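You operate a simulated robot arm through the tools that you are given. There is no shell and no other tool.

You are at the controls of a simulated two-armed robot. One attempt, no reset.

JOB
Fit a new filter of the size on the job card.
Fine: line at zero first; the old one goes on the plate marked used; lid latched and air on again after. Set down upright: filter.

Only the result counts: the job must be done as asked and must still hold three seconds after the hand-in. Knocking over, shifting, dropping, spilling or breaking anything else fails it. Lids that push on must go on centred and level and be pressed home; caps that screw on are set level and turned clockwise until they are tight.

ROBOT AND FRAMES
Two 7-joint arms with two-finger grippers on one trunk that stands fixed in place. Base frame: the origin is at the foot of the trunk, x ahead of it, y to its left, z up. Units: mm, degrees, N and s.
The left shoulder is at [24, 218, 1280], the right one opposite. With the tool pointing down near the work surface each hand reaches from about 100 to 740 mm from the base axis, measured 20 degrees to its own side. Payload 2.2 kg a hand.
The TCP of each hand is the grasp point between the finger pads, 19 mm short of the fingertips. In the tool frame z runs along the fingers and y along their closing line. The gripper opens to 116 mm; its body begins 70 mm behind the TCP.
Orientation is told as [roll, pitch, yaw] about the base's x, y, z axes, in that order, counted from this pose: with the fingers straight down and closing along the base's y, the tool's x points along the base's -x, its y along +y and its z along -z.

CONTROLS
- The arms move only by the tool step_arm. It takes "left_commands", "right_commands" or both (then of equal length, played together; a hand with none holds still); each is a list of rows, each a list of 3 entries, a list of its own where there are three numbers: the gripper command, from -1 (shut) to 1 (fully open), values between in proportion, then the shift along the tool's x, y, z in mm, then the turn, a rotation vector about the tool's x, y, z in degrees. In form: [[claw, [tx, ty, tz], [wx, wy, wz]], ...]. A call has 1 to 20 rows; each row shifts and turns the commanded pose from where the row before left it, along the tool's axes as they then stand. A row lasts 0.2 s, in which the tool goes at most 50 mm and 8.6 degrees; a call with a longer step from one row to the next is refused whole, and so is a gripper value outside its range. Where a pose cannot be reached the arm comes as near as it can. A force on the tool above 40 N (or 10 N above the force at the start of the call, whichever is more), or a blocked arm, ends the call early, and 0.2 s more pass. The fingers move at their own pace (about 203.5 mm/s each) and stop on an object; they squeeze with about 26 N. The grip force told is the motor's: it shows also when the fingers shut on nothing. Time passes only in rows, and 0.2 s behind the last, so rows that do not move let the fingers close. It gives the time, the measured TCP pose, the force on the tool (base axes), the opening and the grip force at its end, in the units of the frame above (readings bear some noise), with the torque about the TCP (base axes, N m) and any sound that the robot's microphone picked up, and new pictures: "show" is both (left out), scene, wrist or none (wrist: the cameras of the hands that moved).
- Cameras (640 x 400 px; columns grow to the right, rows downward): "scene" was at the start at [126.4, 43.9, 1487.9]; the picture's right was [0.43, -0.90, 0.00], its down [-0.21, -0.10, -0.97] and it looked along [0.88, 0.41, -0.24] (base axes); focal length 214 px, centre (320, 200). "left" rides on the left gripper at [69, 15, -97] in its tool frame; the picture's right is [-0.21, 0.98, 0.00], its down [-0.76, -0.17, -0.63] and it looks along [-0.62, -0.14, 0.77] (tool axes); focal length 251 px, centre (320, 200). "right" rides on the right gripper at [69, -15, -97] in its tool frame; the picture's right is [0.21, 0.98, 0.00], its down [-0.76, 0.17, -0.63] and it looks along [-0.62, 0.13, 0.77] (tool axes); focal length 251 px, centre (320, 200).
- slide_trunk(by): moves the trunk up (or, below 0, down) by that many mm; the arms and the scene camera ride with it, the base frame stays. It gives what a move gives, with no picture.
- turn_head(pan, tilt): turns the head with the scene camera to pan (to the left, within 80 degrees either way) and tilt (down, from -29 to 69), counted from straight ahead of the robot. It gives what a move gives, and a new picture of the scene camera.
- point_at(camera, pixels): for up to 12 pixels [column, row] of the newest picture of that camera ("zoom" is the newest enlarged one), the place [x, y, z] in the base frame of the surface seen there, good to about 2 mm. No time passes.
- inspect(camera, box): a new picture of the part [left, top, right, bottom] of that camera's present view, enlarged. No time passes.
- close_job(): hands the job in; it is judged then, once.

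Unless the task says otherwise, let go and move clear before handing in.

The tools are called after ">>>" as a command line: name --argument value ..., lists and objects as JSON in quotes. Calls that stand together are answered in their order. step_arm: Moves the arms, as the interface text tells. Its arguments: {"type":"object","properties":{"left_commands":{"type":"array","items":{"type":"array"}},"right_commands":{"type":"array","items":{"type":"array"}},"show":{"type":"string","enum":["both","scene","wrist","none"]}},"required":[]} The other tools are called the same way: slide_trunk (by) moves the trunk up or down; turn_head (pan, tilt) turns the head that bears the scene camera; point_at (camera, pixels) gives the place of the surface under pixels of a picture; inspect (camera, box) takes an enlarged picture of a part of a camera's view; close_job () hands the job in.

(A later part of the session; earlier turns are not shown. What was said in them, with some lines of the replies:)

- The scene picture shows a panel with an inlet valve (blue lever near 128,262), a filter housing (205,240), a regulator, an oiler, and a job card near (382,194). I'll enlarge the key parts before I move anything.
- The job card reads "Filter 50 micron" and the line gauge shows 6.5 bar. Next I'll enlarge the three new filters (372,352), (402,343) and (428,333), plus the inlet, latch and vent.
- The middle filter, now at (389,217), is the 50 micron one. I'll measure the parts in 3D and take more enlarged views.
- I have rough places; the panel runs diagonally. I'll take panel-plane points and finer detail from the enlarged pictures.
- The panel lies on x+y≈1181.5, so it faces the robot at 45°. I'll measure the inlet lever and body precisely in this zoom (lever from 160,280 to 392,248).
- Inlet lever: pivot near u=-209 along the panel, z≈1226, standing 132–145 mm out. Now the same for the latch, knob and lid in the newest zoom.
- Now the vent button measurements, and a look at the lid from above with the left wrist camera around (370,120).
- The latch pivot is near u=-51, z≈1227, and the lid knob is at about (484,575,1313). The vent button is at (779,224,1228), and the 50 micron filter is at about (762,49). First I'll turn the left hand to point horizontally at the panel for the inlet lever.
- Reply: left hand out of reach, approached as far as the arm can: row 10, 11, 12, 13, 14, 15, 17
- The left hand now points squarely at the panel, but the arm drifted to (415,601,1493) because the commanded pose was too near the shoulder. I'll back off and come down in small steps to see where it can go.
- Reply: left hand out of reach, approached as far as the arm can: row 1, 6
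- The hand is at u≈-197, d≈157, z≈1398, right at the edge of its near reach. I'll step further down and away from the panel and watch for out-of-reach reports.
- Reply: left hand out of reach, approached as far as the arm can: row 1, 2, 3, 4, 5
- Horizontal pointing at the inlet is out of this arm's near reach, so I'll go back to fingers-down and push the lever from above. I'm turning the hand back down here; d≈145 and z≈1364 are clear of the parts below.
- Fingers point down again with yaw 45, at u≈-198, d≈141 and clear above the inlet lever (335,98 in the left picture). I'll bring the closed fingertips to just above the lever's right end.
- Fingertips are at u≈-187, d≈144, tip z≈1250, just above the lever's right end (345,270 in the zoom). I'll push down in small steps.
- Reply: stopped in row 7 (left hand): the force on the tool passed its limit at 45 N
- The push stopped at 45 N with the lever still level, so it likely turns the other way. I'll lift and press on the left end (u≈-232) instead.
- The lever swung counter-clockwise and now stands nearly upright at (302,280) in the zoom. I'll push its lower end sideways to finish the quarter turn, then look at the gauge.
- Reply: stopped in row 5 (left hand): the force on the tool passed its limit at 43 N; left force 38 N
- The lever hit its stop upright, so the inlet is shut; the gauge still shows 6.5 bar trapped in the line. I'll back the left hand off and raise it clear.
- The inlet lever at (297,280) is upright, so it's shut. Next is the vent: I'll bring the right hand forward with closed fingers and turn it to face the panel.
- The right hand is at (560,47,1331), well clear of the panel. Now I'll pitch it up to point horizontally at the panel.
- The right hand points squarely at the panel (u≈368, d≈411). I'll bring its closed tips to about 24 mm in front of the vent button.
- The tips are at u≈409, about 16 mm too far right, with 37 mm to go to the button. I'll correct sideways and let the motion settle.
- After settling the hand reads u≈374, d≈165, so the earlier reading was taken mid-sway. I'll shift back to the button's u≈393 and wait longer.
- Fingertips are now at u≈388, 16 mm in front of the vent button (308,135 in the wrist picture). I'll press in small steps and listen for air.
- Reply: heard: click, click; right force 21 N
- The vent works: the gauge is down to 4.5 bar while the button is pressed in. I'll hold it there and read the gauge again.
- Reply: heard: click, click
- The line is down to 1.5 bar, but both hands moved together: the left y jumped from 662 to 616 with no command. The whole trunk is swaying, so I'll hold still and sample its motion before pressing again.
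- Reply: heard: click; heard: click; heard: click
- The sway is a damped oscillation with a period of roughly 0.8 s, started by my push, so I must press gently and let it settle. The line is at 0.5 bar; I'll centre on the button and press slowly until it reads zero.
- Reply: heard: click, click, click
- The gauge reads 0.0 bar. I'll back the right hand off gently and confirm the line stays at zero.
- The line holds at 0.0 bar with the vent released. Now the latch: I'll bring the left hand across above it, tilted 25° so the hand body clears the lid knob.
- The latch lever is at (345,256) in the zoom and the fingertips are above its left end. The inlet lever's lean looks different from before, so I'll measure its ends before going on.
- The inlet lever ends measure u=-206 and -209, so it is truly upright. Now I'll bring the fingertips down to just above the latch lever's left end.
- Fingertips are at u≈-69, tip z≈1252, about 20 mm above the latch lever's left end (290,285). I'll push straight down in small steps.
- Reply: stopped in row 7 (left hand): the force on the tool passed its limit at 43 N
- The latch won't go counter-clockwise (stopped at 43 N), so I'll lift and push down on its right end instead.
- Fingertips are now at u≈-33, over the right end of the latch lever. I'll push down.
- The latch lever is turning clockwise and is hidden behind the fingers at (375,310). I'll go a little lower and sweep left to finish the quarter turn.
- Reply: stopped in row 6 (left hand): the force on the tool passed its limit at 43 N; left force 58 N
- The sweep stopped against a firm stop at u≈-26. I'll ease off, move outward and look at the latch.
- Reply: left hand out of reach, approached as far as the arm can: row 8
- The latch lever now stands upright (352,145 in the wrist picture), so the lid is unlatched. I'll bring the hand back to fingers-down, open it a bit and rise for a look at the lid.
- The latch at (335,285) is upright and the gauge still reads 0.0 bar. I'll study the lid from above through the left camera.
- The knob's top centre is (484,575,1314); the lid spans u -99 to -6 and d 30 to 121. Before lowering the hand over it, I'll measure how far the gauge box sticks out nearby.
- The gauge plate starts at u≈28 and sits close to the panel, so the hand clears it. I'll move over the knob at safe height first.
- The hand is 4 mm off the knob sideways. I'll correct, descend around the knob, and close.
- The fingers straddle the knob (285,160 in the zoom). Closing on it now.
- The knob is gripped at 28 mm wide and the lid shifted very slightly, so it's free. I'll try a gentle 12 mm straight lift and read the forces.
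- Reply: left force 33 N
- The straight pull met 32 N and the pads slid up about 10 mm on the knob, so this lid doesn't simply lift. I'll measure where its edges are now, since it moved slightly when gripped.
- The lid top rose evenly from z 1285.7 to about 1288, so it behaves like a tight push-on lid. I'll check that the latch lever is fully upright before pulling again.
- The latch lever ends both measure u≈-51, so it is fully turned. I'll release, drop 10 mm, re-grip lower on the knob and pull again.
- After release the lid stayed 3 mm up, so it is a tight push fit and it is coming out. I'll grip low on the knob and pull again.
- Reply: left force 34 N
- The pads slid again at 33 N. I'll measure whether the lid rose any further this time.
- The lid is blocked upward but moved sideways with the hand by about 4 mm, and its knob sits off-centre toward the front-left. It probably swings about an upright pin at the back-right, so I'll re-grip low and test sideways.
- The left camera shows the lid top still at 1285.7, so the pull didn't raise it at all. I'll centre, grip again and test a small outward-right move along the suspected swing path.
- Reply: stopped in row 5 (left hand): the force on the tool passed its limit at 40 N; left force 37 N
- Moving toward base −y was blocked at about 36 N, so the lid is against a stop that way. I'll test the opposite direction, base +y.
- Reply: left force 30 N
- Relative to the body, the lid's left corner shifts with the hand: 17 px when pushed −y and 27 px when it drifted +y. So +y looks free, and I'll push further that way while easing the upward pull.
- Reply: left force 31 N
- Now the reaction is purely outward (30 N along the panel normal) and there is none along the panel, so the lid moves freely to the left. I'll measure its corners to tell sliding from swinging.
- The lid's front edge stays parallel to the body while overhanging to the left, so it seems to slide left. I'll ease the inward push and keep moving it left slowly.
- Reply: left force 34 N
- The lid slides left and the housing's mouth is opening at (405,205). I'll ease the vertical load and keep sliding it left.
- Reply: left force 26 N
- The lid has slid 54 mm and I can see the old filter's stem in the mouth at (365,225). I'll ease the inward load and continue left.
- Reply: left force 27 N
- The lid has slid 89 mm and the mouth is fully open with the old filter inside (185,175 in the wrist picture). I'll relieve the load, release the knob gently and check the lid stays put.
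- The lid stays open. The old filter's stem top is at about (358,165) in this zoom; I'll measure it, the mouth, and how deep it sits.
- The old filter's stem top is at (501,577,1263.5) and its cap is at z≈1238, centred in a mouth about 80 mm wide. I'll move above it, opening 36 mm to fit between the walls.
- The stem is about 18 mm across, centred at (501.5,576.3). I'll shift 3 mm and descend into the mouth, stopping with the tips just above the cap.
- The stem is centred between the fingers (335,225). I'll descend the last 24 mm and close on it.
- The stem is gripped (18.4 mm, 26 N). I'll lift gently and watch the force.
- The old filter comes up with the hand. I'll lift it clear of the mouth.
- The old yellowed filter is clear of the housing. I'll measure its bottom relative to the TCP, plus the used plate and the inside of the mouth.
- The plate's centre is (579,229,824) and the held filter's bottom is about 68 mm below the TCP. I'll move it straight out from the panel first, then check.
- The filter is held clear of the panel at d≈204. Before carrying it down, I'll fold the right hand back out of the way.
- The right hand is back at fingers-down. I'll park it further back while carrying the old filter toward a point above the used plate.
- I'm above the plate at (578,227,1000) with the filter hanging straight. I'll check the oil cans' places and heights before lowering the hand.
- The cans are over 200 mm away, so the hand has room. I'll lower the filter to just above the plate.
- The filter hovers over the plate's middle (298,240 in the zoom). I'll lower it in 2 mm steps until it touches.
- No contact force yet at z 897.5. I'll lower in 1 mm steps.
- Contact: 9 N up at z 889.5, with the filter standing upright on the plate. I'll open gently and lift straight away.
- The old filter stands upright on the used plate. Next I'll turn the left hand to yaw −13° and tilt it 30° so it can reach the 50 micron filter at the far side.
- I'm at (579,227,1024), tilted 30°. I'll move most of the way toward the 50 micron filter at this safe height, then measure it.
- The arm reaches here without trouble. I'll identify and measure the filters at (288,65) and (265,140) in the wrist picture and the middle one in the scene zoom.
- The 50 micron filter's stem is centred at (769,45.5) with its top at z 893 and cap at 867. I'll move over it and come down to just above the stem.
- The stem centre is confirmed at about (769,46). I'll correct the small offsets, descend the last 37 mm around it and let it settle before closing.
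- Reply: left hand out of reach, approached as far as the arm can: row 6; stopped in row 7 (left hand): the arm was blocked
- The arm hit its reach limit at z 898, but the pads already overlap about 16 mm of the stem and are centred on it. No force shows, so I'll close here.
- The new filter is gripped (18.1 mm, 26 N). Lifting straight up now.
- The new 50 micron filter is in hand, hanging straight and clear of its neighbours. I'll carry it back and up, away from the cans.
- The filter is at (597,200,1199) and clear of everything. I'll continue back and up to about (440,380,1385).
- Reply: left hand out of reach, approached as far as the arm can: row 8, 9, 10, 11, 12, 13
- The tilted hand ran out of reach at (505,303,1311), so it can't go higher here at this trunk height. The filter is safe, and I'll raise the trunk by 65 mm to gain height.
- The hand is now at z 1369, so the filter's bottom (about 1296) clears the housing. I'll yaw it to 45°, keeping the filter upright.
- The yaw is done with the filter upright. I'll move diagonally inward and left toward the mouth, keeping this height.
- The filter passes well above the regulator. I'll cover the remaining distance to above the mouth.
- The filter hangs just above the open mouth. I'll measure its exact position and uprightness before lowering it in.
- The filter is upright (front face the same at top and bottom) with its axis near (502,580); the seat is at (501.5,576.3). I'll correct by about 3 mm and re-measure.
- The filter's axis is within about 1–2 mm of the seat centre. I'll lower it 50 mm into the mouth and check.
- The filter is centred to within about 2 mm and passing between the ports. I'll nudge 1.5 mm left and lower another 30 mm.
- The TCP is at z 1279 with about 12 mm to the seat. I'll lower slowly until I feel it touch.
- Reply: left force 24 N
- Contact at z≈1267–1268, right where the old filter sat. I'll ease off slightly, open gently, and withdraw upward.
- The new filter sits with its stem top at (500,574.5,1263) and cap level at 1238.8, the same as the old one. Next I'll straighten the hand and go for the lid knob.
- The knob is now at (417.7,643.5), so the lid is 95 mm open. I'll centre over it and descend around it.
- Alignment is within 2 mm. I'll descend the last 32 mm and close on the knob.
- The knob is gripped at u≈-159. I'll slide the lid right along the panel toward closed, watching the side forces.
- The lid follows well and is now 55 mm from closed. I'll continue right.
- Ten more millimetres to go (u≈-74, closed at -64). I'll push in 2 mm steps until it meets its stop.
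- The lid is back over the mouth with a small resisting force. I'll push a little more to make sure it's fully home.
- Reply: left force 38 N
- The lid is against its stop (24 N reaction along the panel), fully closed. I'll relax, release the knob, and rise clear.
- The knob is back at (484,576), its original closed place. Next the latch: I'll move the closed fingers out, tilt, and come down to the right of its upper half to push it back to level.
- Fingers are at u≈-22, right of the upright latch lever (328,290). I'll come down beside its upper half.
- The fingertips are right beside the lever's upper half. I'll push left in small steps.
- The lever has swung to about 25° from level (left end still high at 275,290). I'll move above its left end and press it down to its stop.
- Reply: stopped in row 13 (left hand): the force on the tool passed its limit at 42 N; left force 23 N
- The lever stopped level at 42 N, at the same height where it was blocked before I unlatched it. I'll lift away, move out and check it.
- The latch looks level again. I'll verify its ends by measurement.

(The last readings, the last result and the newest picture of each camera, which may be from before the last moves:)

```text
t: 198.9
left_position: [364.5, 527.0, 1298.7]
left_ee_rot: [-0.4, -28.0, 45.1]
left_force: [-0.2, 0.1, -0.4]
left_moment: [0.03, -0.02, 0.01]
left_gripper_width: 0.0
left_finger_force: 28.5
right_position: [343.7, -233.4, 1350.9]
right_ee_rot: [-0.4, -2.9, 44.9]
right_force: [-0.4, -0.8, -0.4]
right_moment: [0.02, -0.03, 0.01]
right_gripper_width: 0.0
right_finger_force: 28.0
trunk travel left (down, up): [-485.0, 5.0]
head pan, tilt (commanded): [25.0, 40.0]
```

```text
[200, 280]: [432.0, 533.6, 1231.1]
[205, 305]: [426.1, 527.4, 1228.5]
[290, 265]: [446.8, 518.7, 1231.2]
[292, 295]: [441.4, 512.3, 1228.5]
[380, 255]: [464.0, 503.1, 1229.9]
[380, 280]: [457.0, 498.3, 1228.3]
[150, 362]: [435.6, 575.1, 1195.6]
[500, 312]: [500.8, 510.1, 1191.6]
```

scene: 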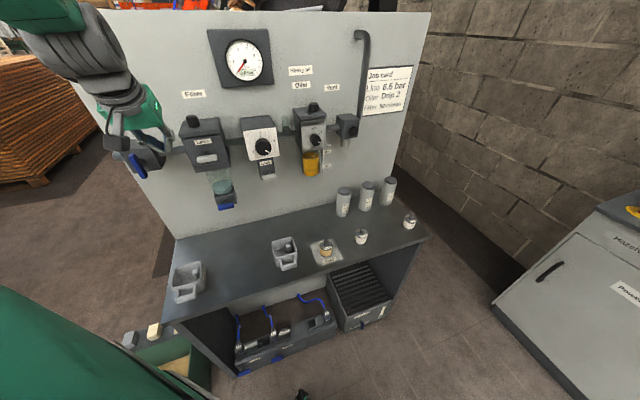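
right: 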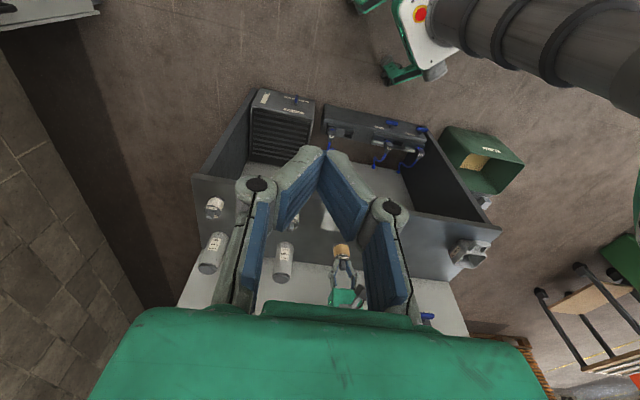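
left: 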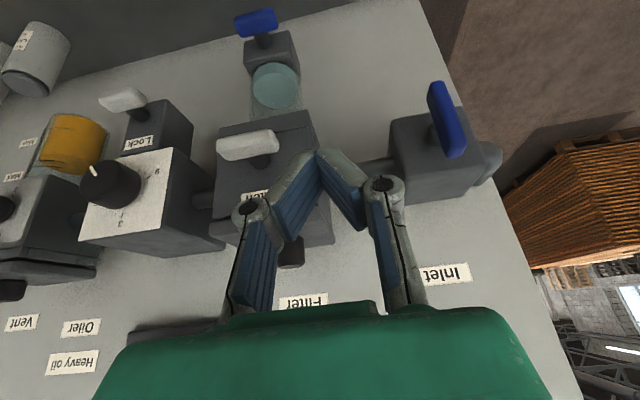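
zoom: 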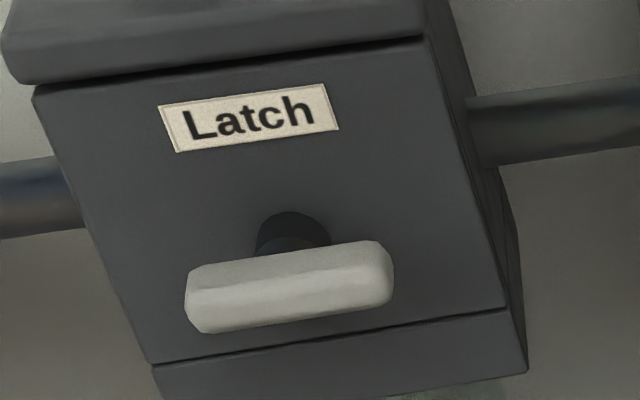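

The latch ends measure z 1228.5 and 1228.3, so it's level and latched. Now I'll straighten the hand and go to the left of the inlet lever to open the air again.

>>> step_arm --left_commands '[[-1, [0, 5, -10], [0, 7, 0]], [-1, [0, 8, -12], [0, 7, 0]], [-1, [0, 10, -12], [0, 7, 0]], [-1, [0, 12, -10], [0, 7, 0]], [-1, [0, 15, 0], [0, 0, 0]], [-1, [-8, 18, 0], [0, 0, 0]], [-1, [-10, 18, 0], [0, 0, 0]], [-1, [-12, 18, 0], [0, 0, 0]], [-1, [-12, 14, 0], [0, 0, 0]], [-1, [-10, 8, 0], [0, 0, 0]], [-1, [0, 0, 0], [0, 0, 0]], [-1, [0, 0, 0], [0, 0, 0]], [-1, [0, 0, 0], [0, 0, 0]], [-1, [0, 0, 0], [0, 0, 0]]]'

>>> inspect --camera "scene" --box '[90, 90, 200, 190]'

```text
t: 201.9
left_position: [305.1, 647.3, 1337.3]
left_ee_rot: [-0.3, 0.0, 45.0]
left_force: [-0.2, 0.6, 0.2]
left_moment: [0.0, 0.02, 0.03]
left_gripper_width: 0.0
left_finger_force: 28.7
right_position: [343.3, -232.8, 1351.0]
right_ee_rot: [-0.5, -2.8, 44.9]
right_force: [-0.4, 0.1, -0.2]
right_moment: [-0.01, 0.03, 0.02]
right_gripper_width: 0.2
right_finger_force: 28.5
trunk travel left (down, up): [-485.0, 5.0]
head pan, tilt (commanded): [25.0, 40.0]
```

scene: 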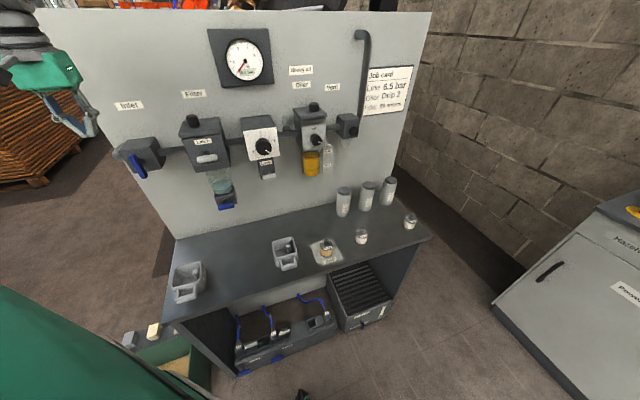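
left: 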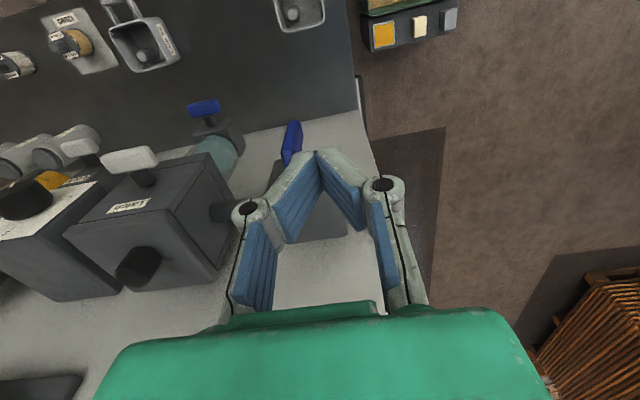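

```text
4.00 times, centred on (145, 140) of scene
```

zoom: 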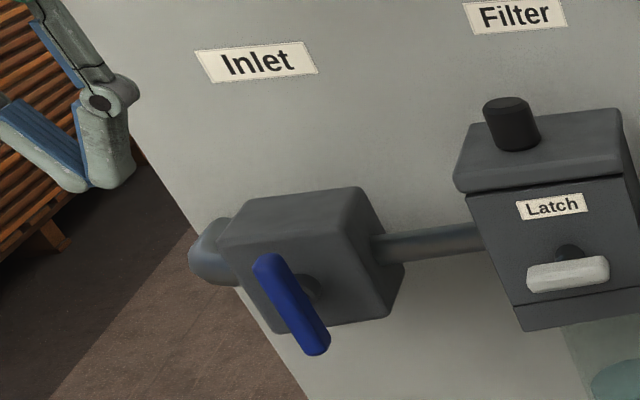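

The lever is upright and the fingers are up and to its left. I'll descend beside its upper half.

>>> step_arm --left_commands '[[-1, [-5, 0, 8], [0, 0, 0]], [-1, [-6, 0, 14], [0, 0, 0]], [-1, [-5, 0, 16], [0, 0, 0]], [-1, [-2, 0, 16], [0, 0, 0]], [-1, [0, 0, 14], [0, 0, 0]], [-1, [0, 0, 10], [0, 0, 0]], [-1, [0, 0, 0], [0, 0, 0]], [-1, [0, 0, 0], [0, 0, 0]], [-1, [0, 0, 0], [0, 0, 0]], [-1, [0, 0, 0], [0, 0, 0]]]' --show "wrist"

>>> inspect --camera "scene" --box '[100, 110, 190, 190]'

```text
t: 204.1
left_position: [317.8, 659.8, 1258.9]
left_ee_rot: [-0.4, 0.2, 45.1]
left_force: [0.2, 0.4, -0.1]
left_moment: [0.04, 0.05, 0.0]
left_gripper_width: 0.0
left_finger_force: 29.0
right_position: [345.4, -232.7, 1350.9]
right_ee_rot: [-0.4, -2.8, 44.9]
right_force: [-0.1, -0.8, 1.1]
right_moment: [0.0, -0.02, 0.01]
right_gripper_width: 0.1
right_finger_force: 28.8
trunk travel left (down, up): [-485.0, 5.0]
head pan, tilt (commanded): [25.0, 40.0]
```

left: 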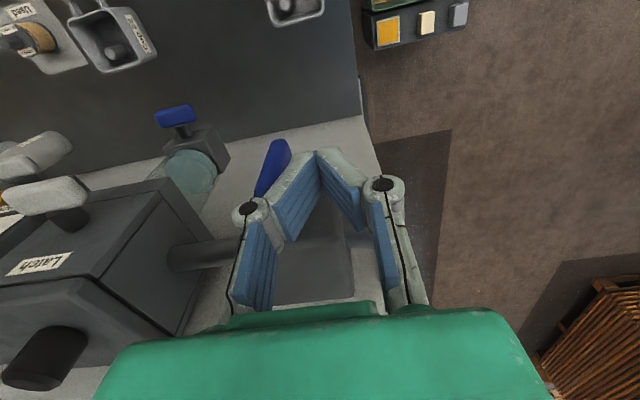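

```text
5.00 times, centred on (145, 150) of scene
```

zoom: 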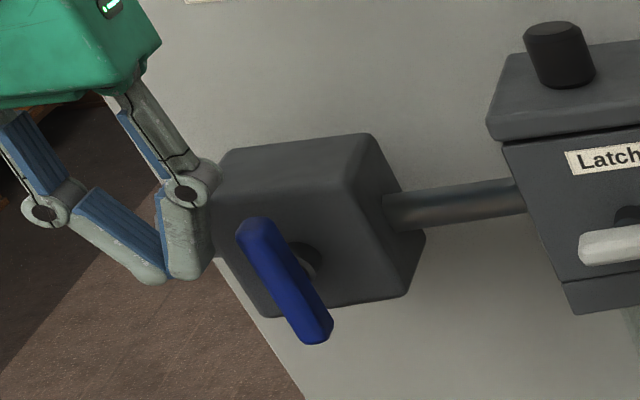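

The fingertips are level with the lever's upper half, on its left. I'll push right in small steps.

>>> step_arm --left_commands '[[-1, [0, -3, 0], [0, 0, 0]], [-1, [0, -3, 0], [0, 0, 0]], [-1, [0, -3, 0], [0, 0, 0]], [-1, [0, -3, 0], [0, 0, 0]], [-1, [0, -3, 0], [0, 0, 0]], [-1, [0, -3, 0], [0, 0, 0]], [-1, [0, -3, 0], [0, 0, 0]], [-1, [0, -3, 0], [0, 0, 0]], [-1, [0, -3, 0], [0, 0, 0]], [-1, [0, -3, 0], [0, 0, 0]], [-1, [0, -3, 0], [0, 0, 0]], [-1, [0, -3, 0], [0, 0, 0]], [-1, [0, 0, 0], [0, 0, 0]], [-1, [0, 0, 0], [0, 0, 0]]]' --show "wrist"

>>> inspect --camera "scene" --box '[100, 110, 190, 190]'

```text
t: 207.1
left_position: [343.4, 632.0, 1258.9]
left_ee_rot: [-0.5, 0.2, 44.9]
left_force: [-0.9, 0.1, -0.1]
left_moment: [0.01, 0.01, -0.03]
left_gripper_width: 0.0
left_finger_force: 28.7
right_position: [345.0, -231.2, 1350.7]
right_ee_rot: [-0.4, -2.8, 44.8]
right_force: [-0.5, 0.1, 0.5]
right_moment: [0.02, -0.03, 0.01]
right_gripper_width: 0.1
right_finger_force: 28.4
trunk travel left (down, up): [-485.0, 5.0]
head pan, tilt (commanded): [25.0, 40.0]
```

left: 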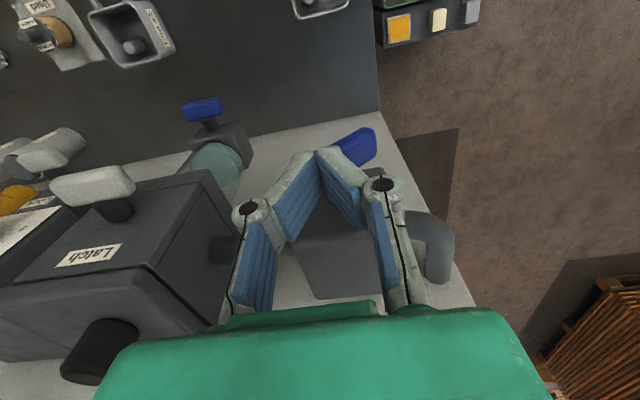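

```text
5.00 times, centred on (145, 150) of scene
```

zoom: 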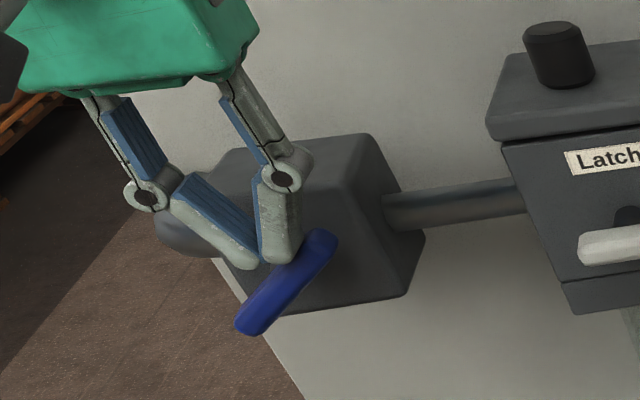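

The lever has turned clockwise about 50°, with its right end now high at (325,245). I'll rise, move over that end, and press it down to its open stop.

>>> step_arm --left_commands '[[-1, [0, 0, -8], [0, 0, 0]], [-1, [0, 0, -10], [0, 0, 0]], [-1, [0, -7, 0], [0, 0, 0]], [-1, [0, -7, 0], [0, 0, 0]], [-1, [0, -5, 0], [0, 0, 0]], [-1, [0, 0, 0], [0, 0, 0]], [-1, [0, 0, 4], [0, 0, 0]], [-1, [0, 0, 4], [0, 0, 0]], [-1, [0, 0, 4], [0, 0, 0]], [-1, [0, 0, 4], [0, 0, 0]], [-1, [0, 0, 4], [0, 0, 0]], [-1, [0, 0, 3], [0, 0, 0]], [-1, [0, 0, 3], [0, 0, 0]], [-1, [0, 0, 2], [0, 0, 0]], [-1, [0, 0, 2], [0, 0, 0]], [-1, [0, 0, 2], [0, 0, 0]], [-1, [0, 0, 0], [0, 0, 0]], [-1, [0, 0, 0], [0, 0, 0]]]' --show "wrist"

>>> inspect --camera "scene" --box '[100, 110, 190, 190]'

>>> inspect --camera "scene" --box '[205, 25, 285, 95]'

```text
t: 210.9
left_position: [356.6, 619.7, 1247.3]
left_ee_rot: [-0.4, -0.1, 45.0]
left_force: [1.4, 3.5, 9.0]
left_moment: [0.12, -0.02, -0.01]
left_gripper_width: 5.7
left_finger_force: 28.2
right_position: [345.3, -232.5, 1350.8]
right_ee_rot: [-0.5, -2.8, 44.9]
right_force: [-0.4, 0.7, -0.1]
right_moment: [-0.03, 0.0, -0.01]
right_gripper_width: 0.0
right_finger_force: 28.6
trunk travel left (down, up): [-485.0, 5.0]
head pan, tilt (commanded): [25.0, 40.0]
```

left: 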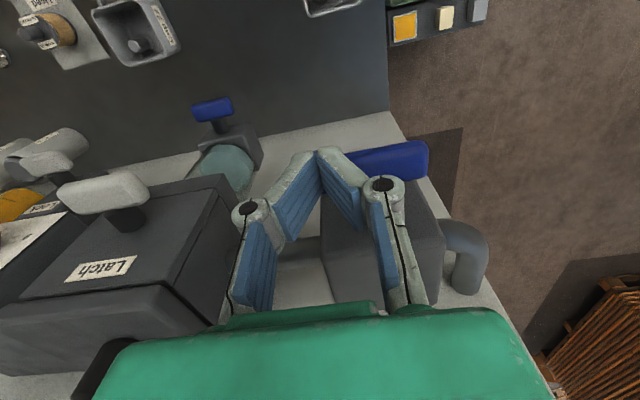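

```text
5.00 times, centred on (145, 150) of scene
```

zoom: 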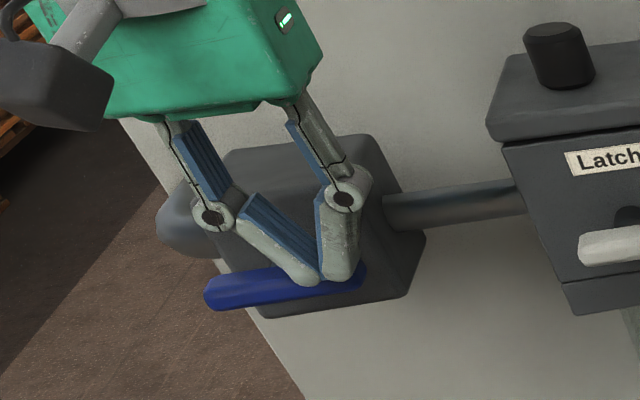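

```text
5.71 times, centred on (245, 60) of scene
```

zoom: 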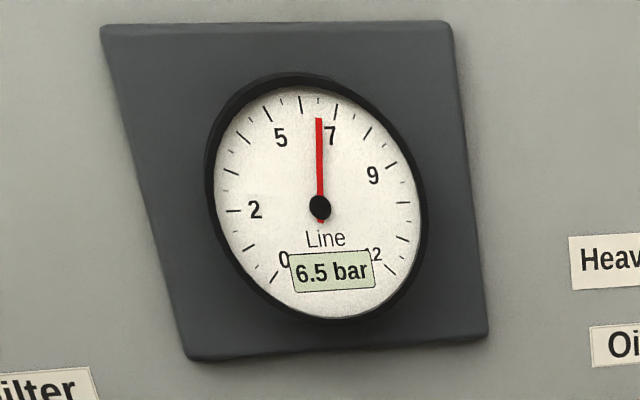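

The gauge is back at 6.5 bar and the inlet lever is level. I'll press it 2 mm more to seat it firmly, then lift away.

>>> step_arm --left_commands '[[-1, [0, 0, 1.5], [0, 0, 0]], [-1, [0, 0, 1], [0, 0, 0]], [-1, [0, 0, 0], [0, 0, 0]], [-1, [0, 0, -4], [0, 0, 0]], [-1, [2, 0, -10], [0, 0, 0]], [-1, [5, 0, -20], [0, 0, 0]], [-1, [10, 0, -25], [0, 0, 0]], [-1, [15, 5, -25], [0, 0, 0]], [-1, [15, 10, -15], [0, 0, 0]], [-1, [0, 0, 0], [0, 0, 0]], [-1, [0, 0, 0], [0, 0, 0]], [-1, [0, 0, 0], [0, 0, 0]]]'

>>> inspect --camera "scene" --box '[100, 115, 170, 185]'

```text
t: 213.5
left_position: [312.0, 596.6, 1343.3]
left_ee_rot: [-0.5, 0.2, 45.0]
left_force: [0.3, 0.2, -0.4]
left_moment: [0.03, 0.01, 0.0]
left_gripper_width: 0.0
left_finger_force: 28.5
right_position: [343.5, -232.4, 1351.8]
right_ee_rot: [-0.4, -2.7, 44.9]
right_force: [0.1, -0.7, -1.2]
right_moment: [0.0, -0.02, -0.01]
right_gripper_width: 0.2
right_finger_force: 28.1
trunk travel left (down, up): [-485.0, 5.0]
head pan, tilt (commanded): [25.0, 40.0]
```

scene: 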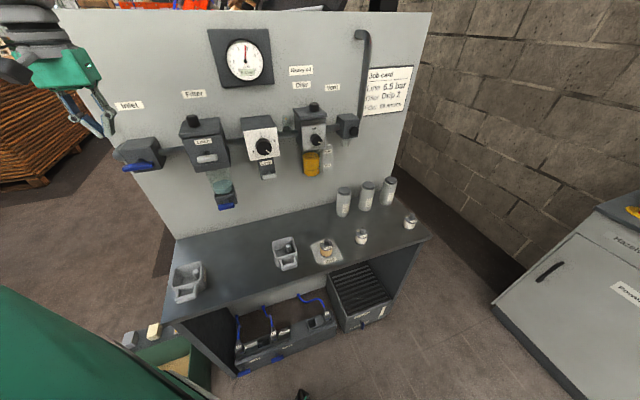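
left: 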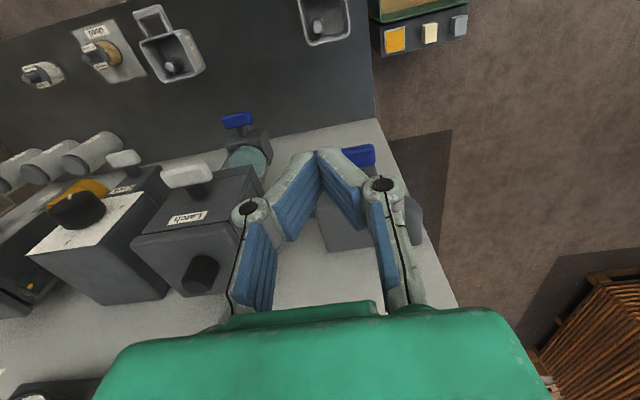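

```text
5.71 times, centred on (135, 150) of scene
```

zoom: 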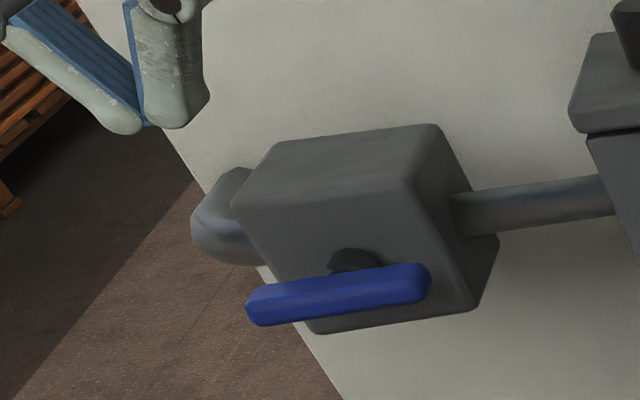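

>>> point_at --camera "zoom" --pixels '[[255, 305], [265, 310], [340, 295], [420, 280], [412, 285]]'

>>> inspect --camera "scene" --box '[205, 25, 285, 95]'

>>> inspect --camera "scene" --box '[170, 110, 240, 175]'

>>> inspect --camera "scene" --box '[250, 205, 430, 280]'

>>> inspect --camera "scene" --box '[235, 95, 365, 185]'

```text
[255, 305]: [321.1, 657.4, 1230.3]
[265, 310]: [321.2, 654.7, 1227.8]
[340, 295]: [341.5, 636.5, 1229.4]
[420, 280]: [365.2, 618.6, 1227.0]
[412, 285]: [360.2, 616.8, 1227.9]
```

```text
5.71 times, centred on (245, 60) of scene
```

zoom: 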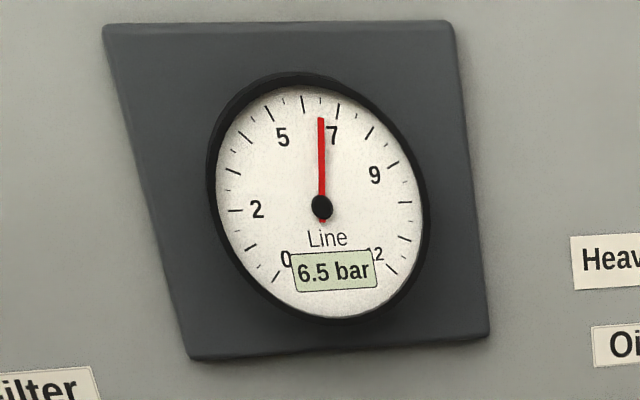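

```text
6.15 times, centred on (205, 142) of scene
```

zoom: 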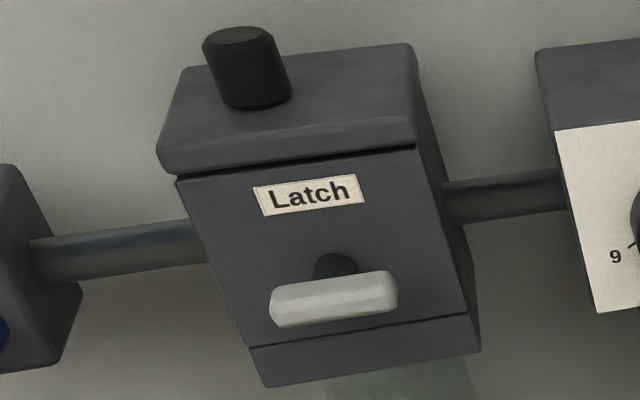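

```text
3.56 times, centred on (340, 242) of scene
```

zoom: 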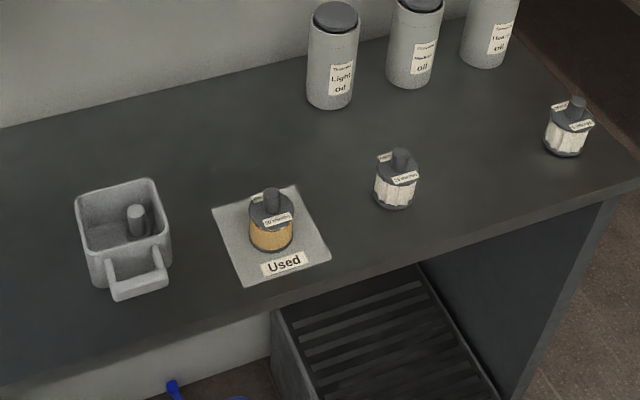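

```text
4.44 times, centred on (300, 140) of scene
```

zoom: 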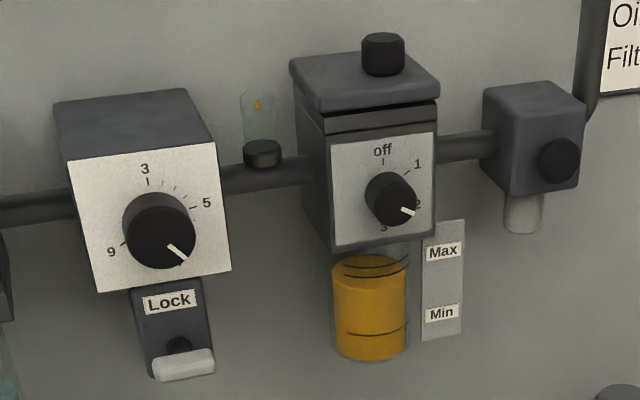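

Everything checks out:
- The gauge reads 6.5 bar.
- The inlet lever is level (z 1228 and 1227 at its ends) and the latch is level with the lid home.
- The old filter stands upright on the "Used" plate.
- The oiler drips again, and the other parts are as they were.

I'll move the left hand a bit further clear and check once more.

>>> step_arm --left_commands '[[-1, [10, 0, -5], [0, 0, 0]], [-1, [15, 0, -8], [0, 0, 0]], [-1, [15, 0, -8], [0, 0, 0]], [-1, [8, 0, -4], [0, 0, 0]], [-1, [0, 0, 0], [0, 0, 0]], [-1, [0, 0, 0], [0, 0, 0]], [-1, [0, 0, 0], [0, 0, 0]], [-1, [0, 0, 0], [0, 0, 0]]]' --show "scene"

>>> inspect --camera "scene" --box '[95, 25, 285, 185]'

```text
t: 215.3
left_position: [277.7, 561.9, 1367.9]
left_ee_rot: [-0.4, 0.1, 45.0]
left_force: [0.6, -0.1, 0.0]
left_moment: [0.01, -0.03, 0.01]
left_gripper_width: 0.2
left_finger_force: 28.8
right_position: [343.4, -233.5, 1351.1]
right_ee_rot: [-0.4, -2.7, 44.9]
right_force: [-0.1, 0.7, 0.5]
right_moment: [0.01, 0.01, 0.01]
right_gripper_width: 0.0
right_finger_force: 28.4
trunk travel left (down, up): [-485.0, 5.0]
head pan, tilt (commanded): [25.0, 40.0]
```

scene: 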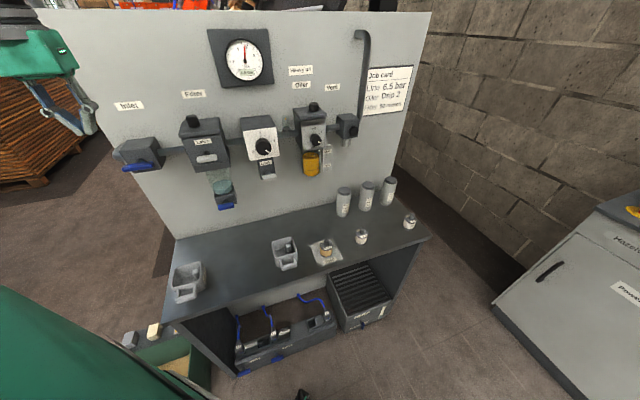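

```text
2.50 times, centred on (190, 105) of scene
```

zoom: 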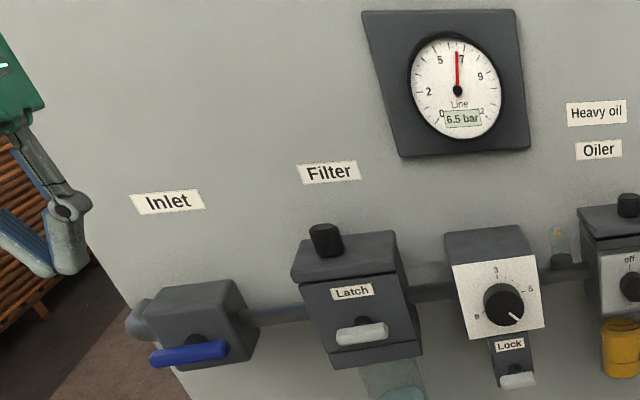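

The last picture shows the inlet open, the lid closed and latched, the line steady at 6.5 bar, and both hands clear. I'm handing the job in.

>>> close_job

```text
The job is handed in.
```

The new 50 micron filter is fitted, the lid is closed and latched, and the air is back on with the line steady at 6.5 bar. I've handed the job in but have not seen the verdict.

- **Line to zero:** I shut the inlet and vented the line. The gauge read 0.0 bar before I opened the housing, and it stayed there until I turned the air back on.
- **Old filter:** it stands upright on the plate marked "Used".
- **New filter:** it sits at the same height as the old one and within about 2 mm of the same spot.
- **Lid and latch:** the lid slides sideways rather than lifting. It is back against its stop, and the latch lever is level.
- **Everything else:** the regulator and oiler settings look unchanged, and the oiler is dripping again. I saw nothing knocked or shifted on the bench.

The trunk is still 60 mm above where it started; I raised it to carry the new filter over the housing.
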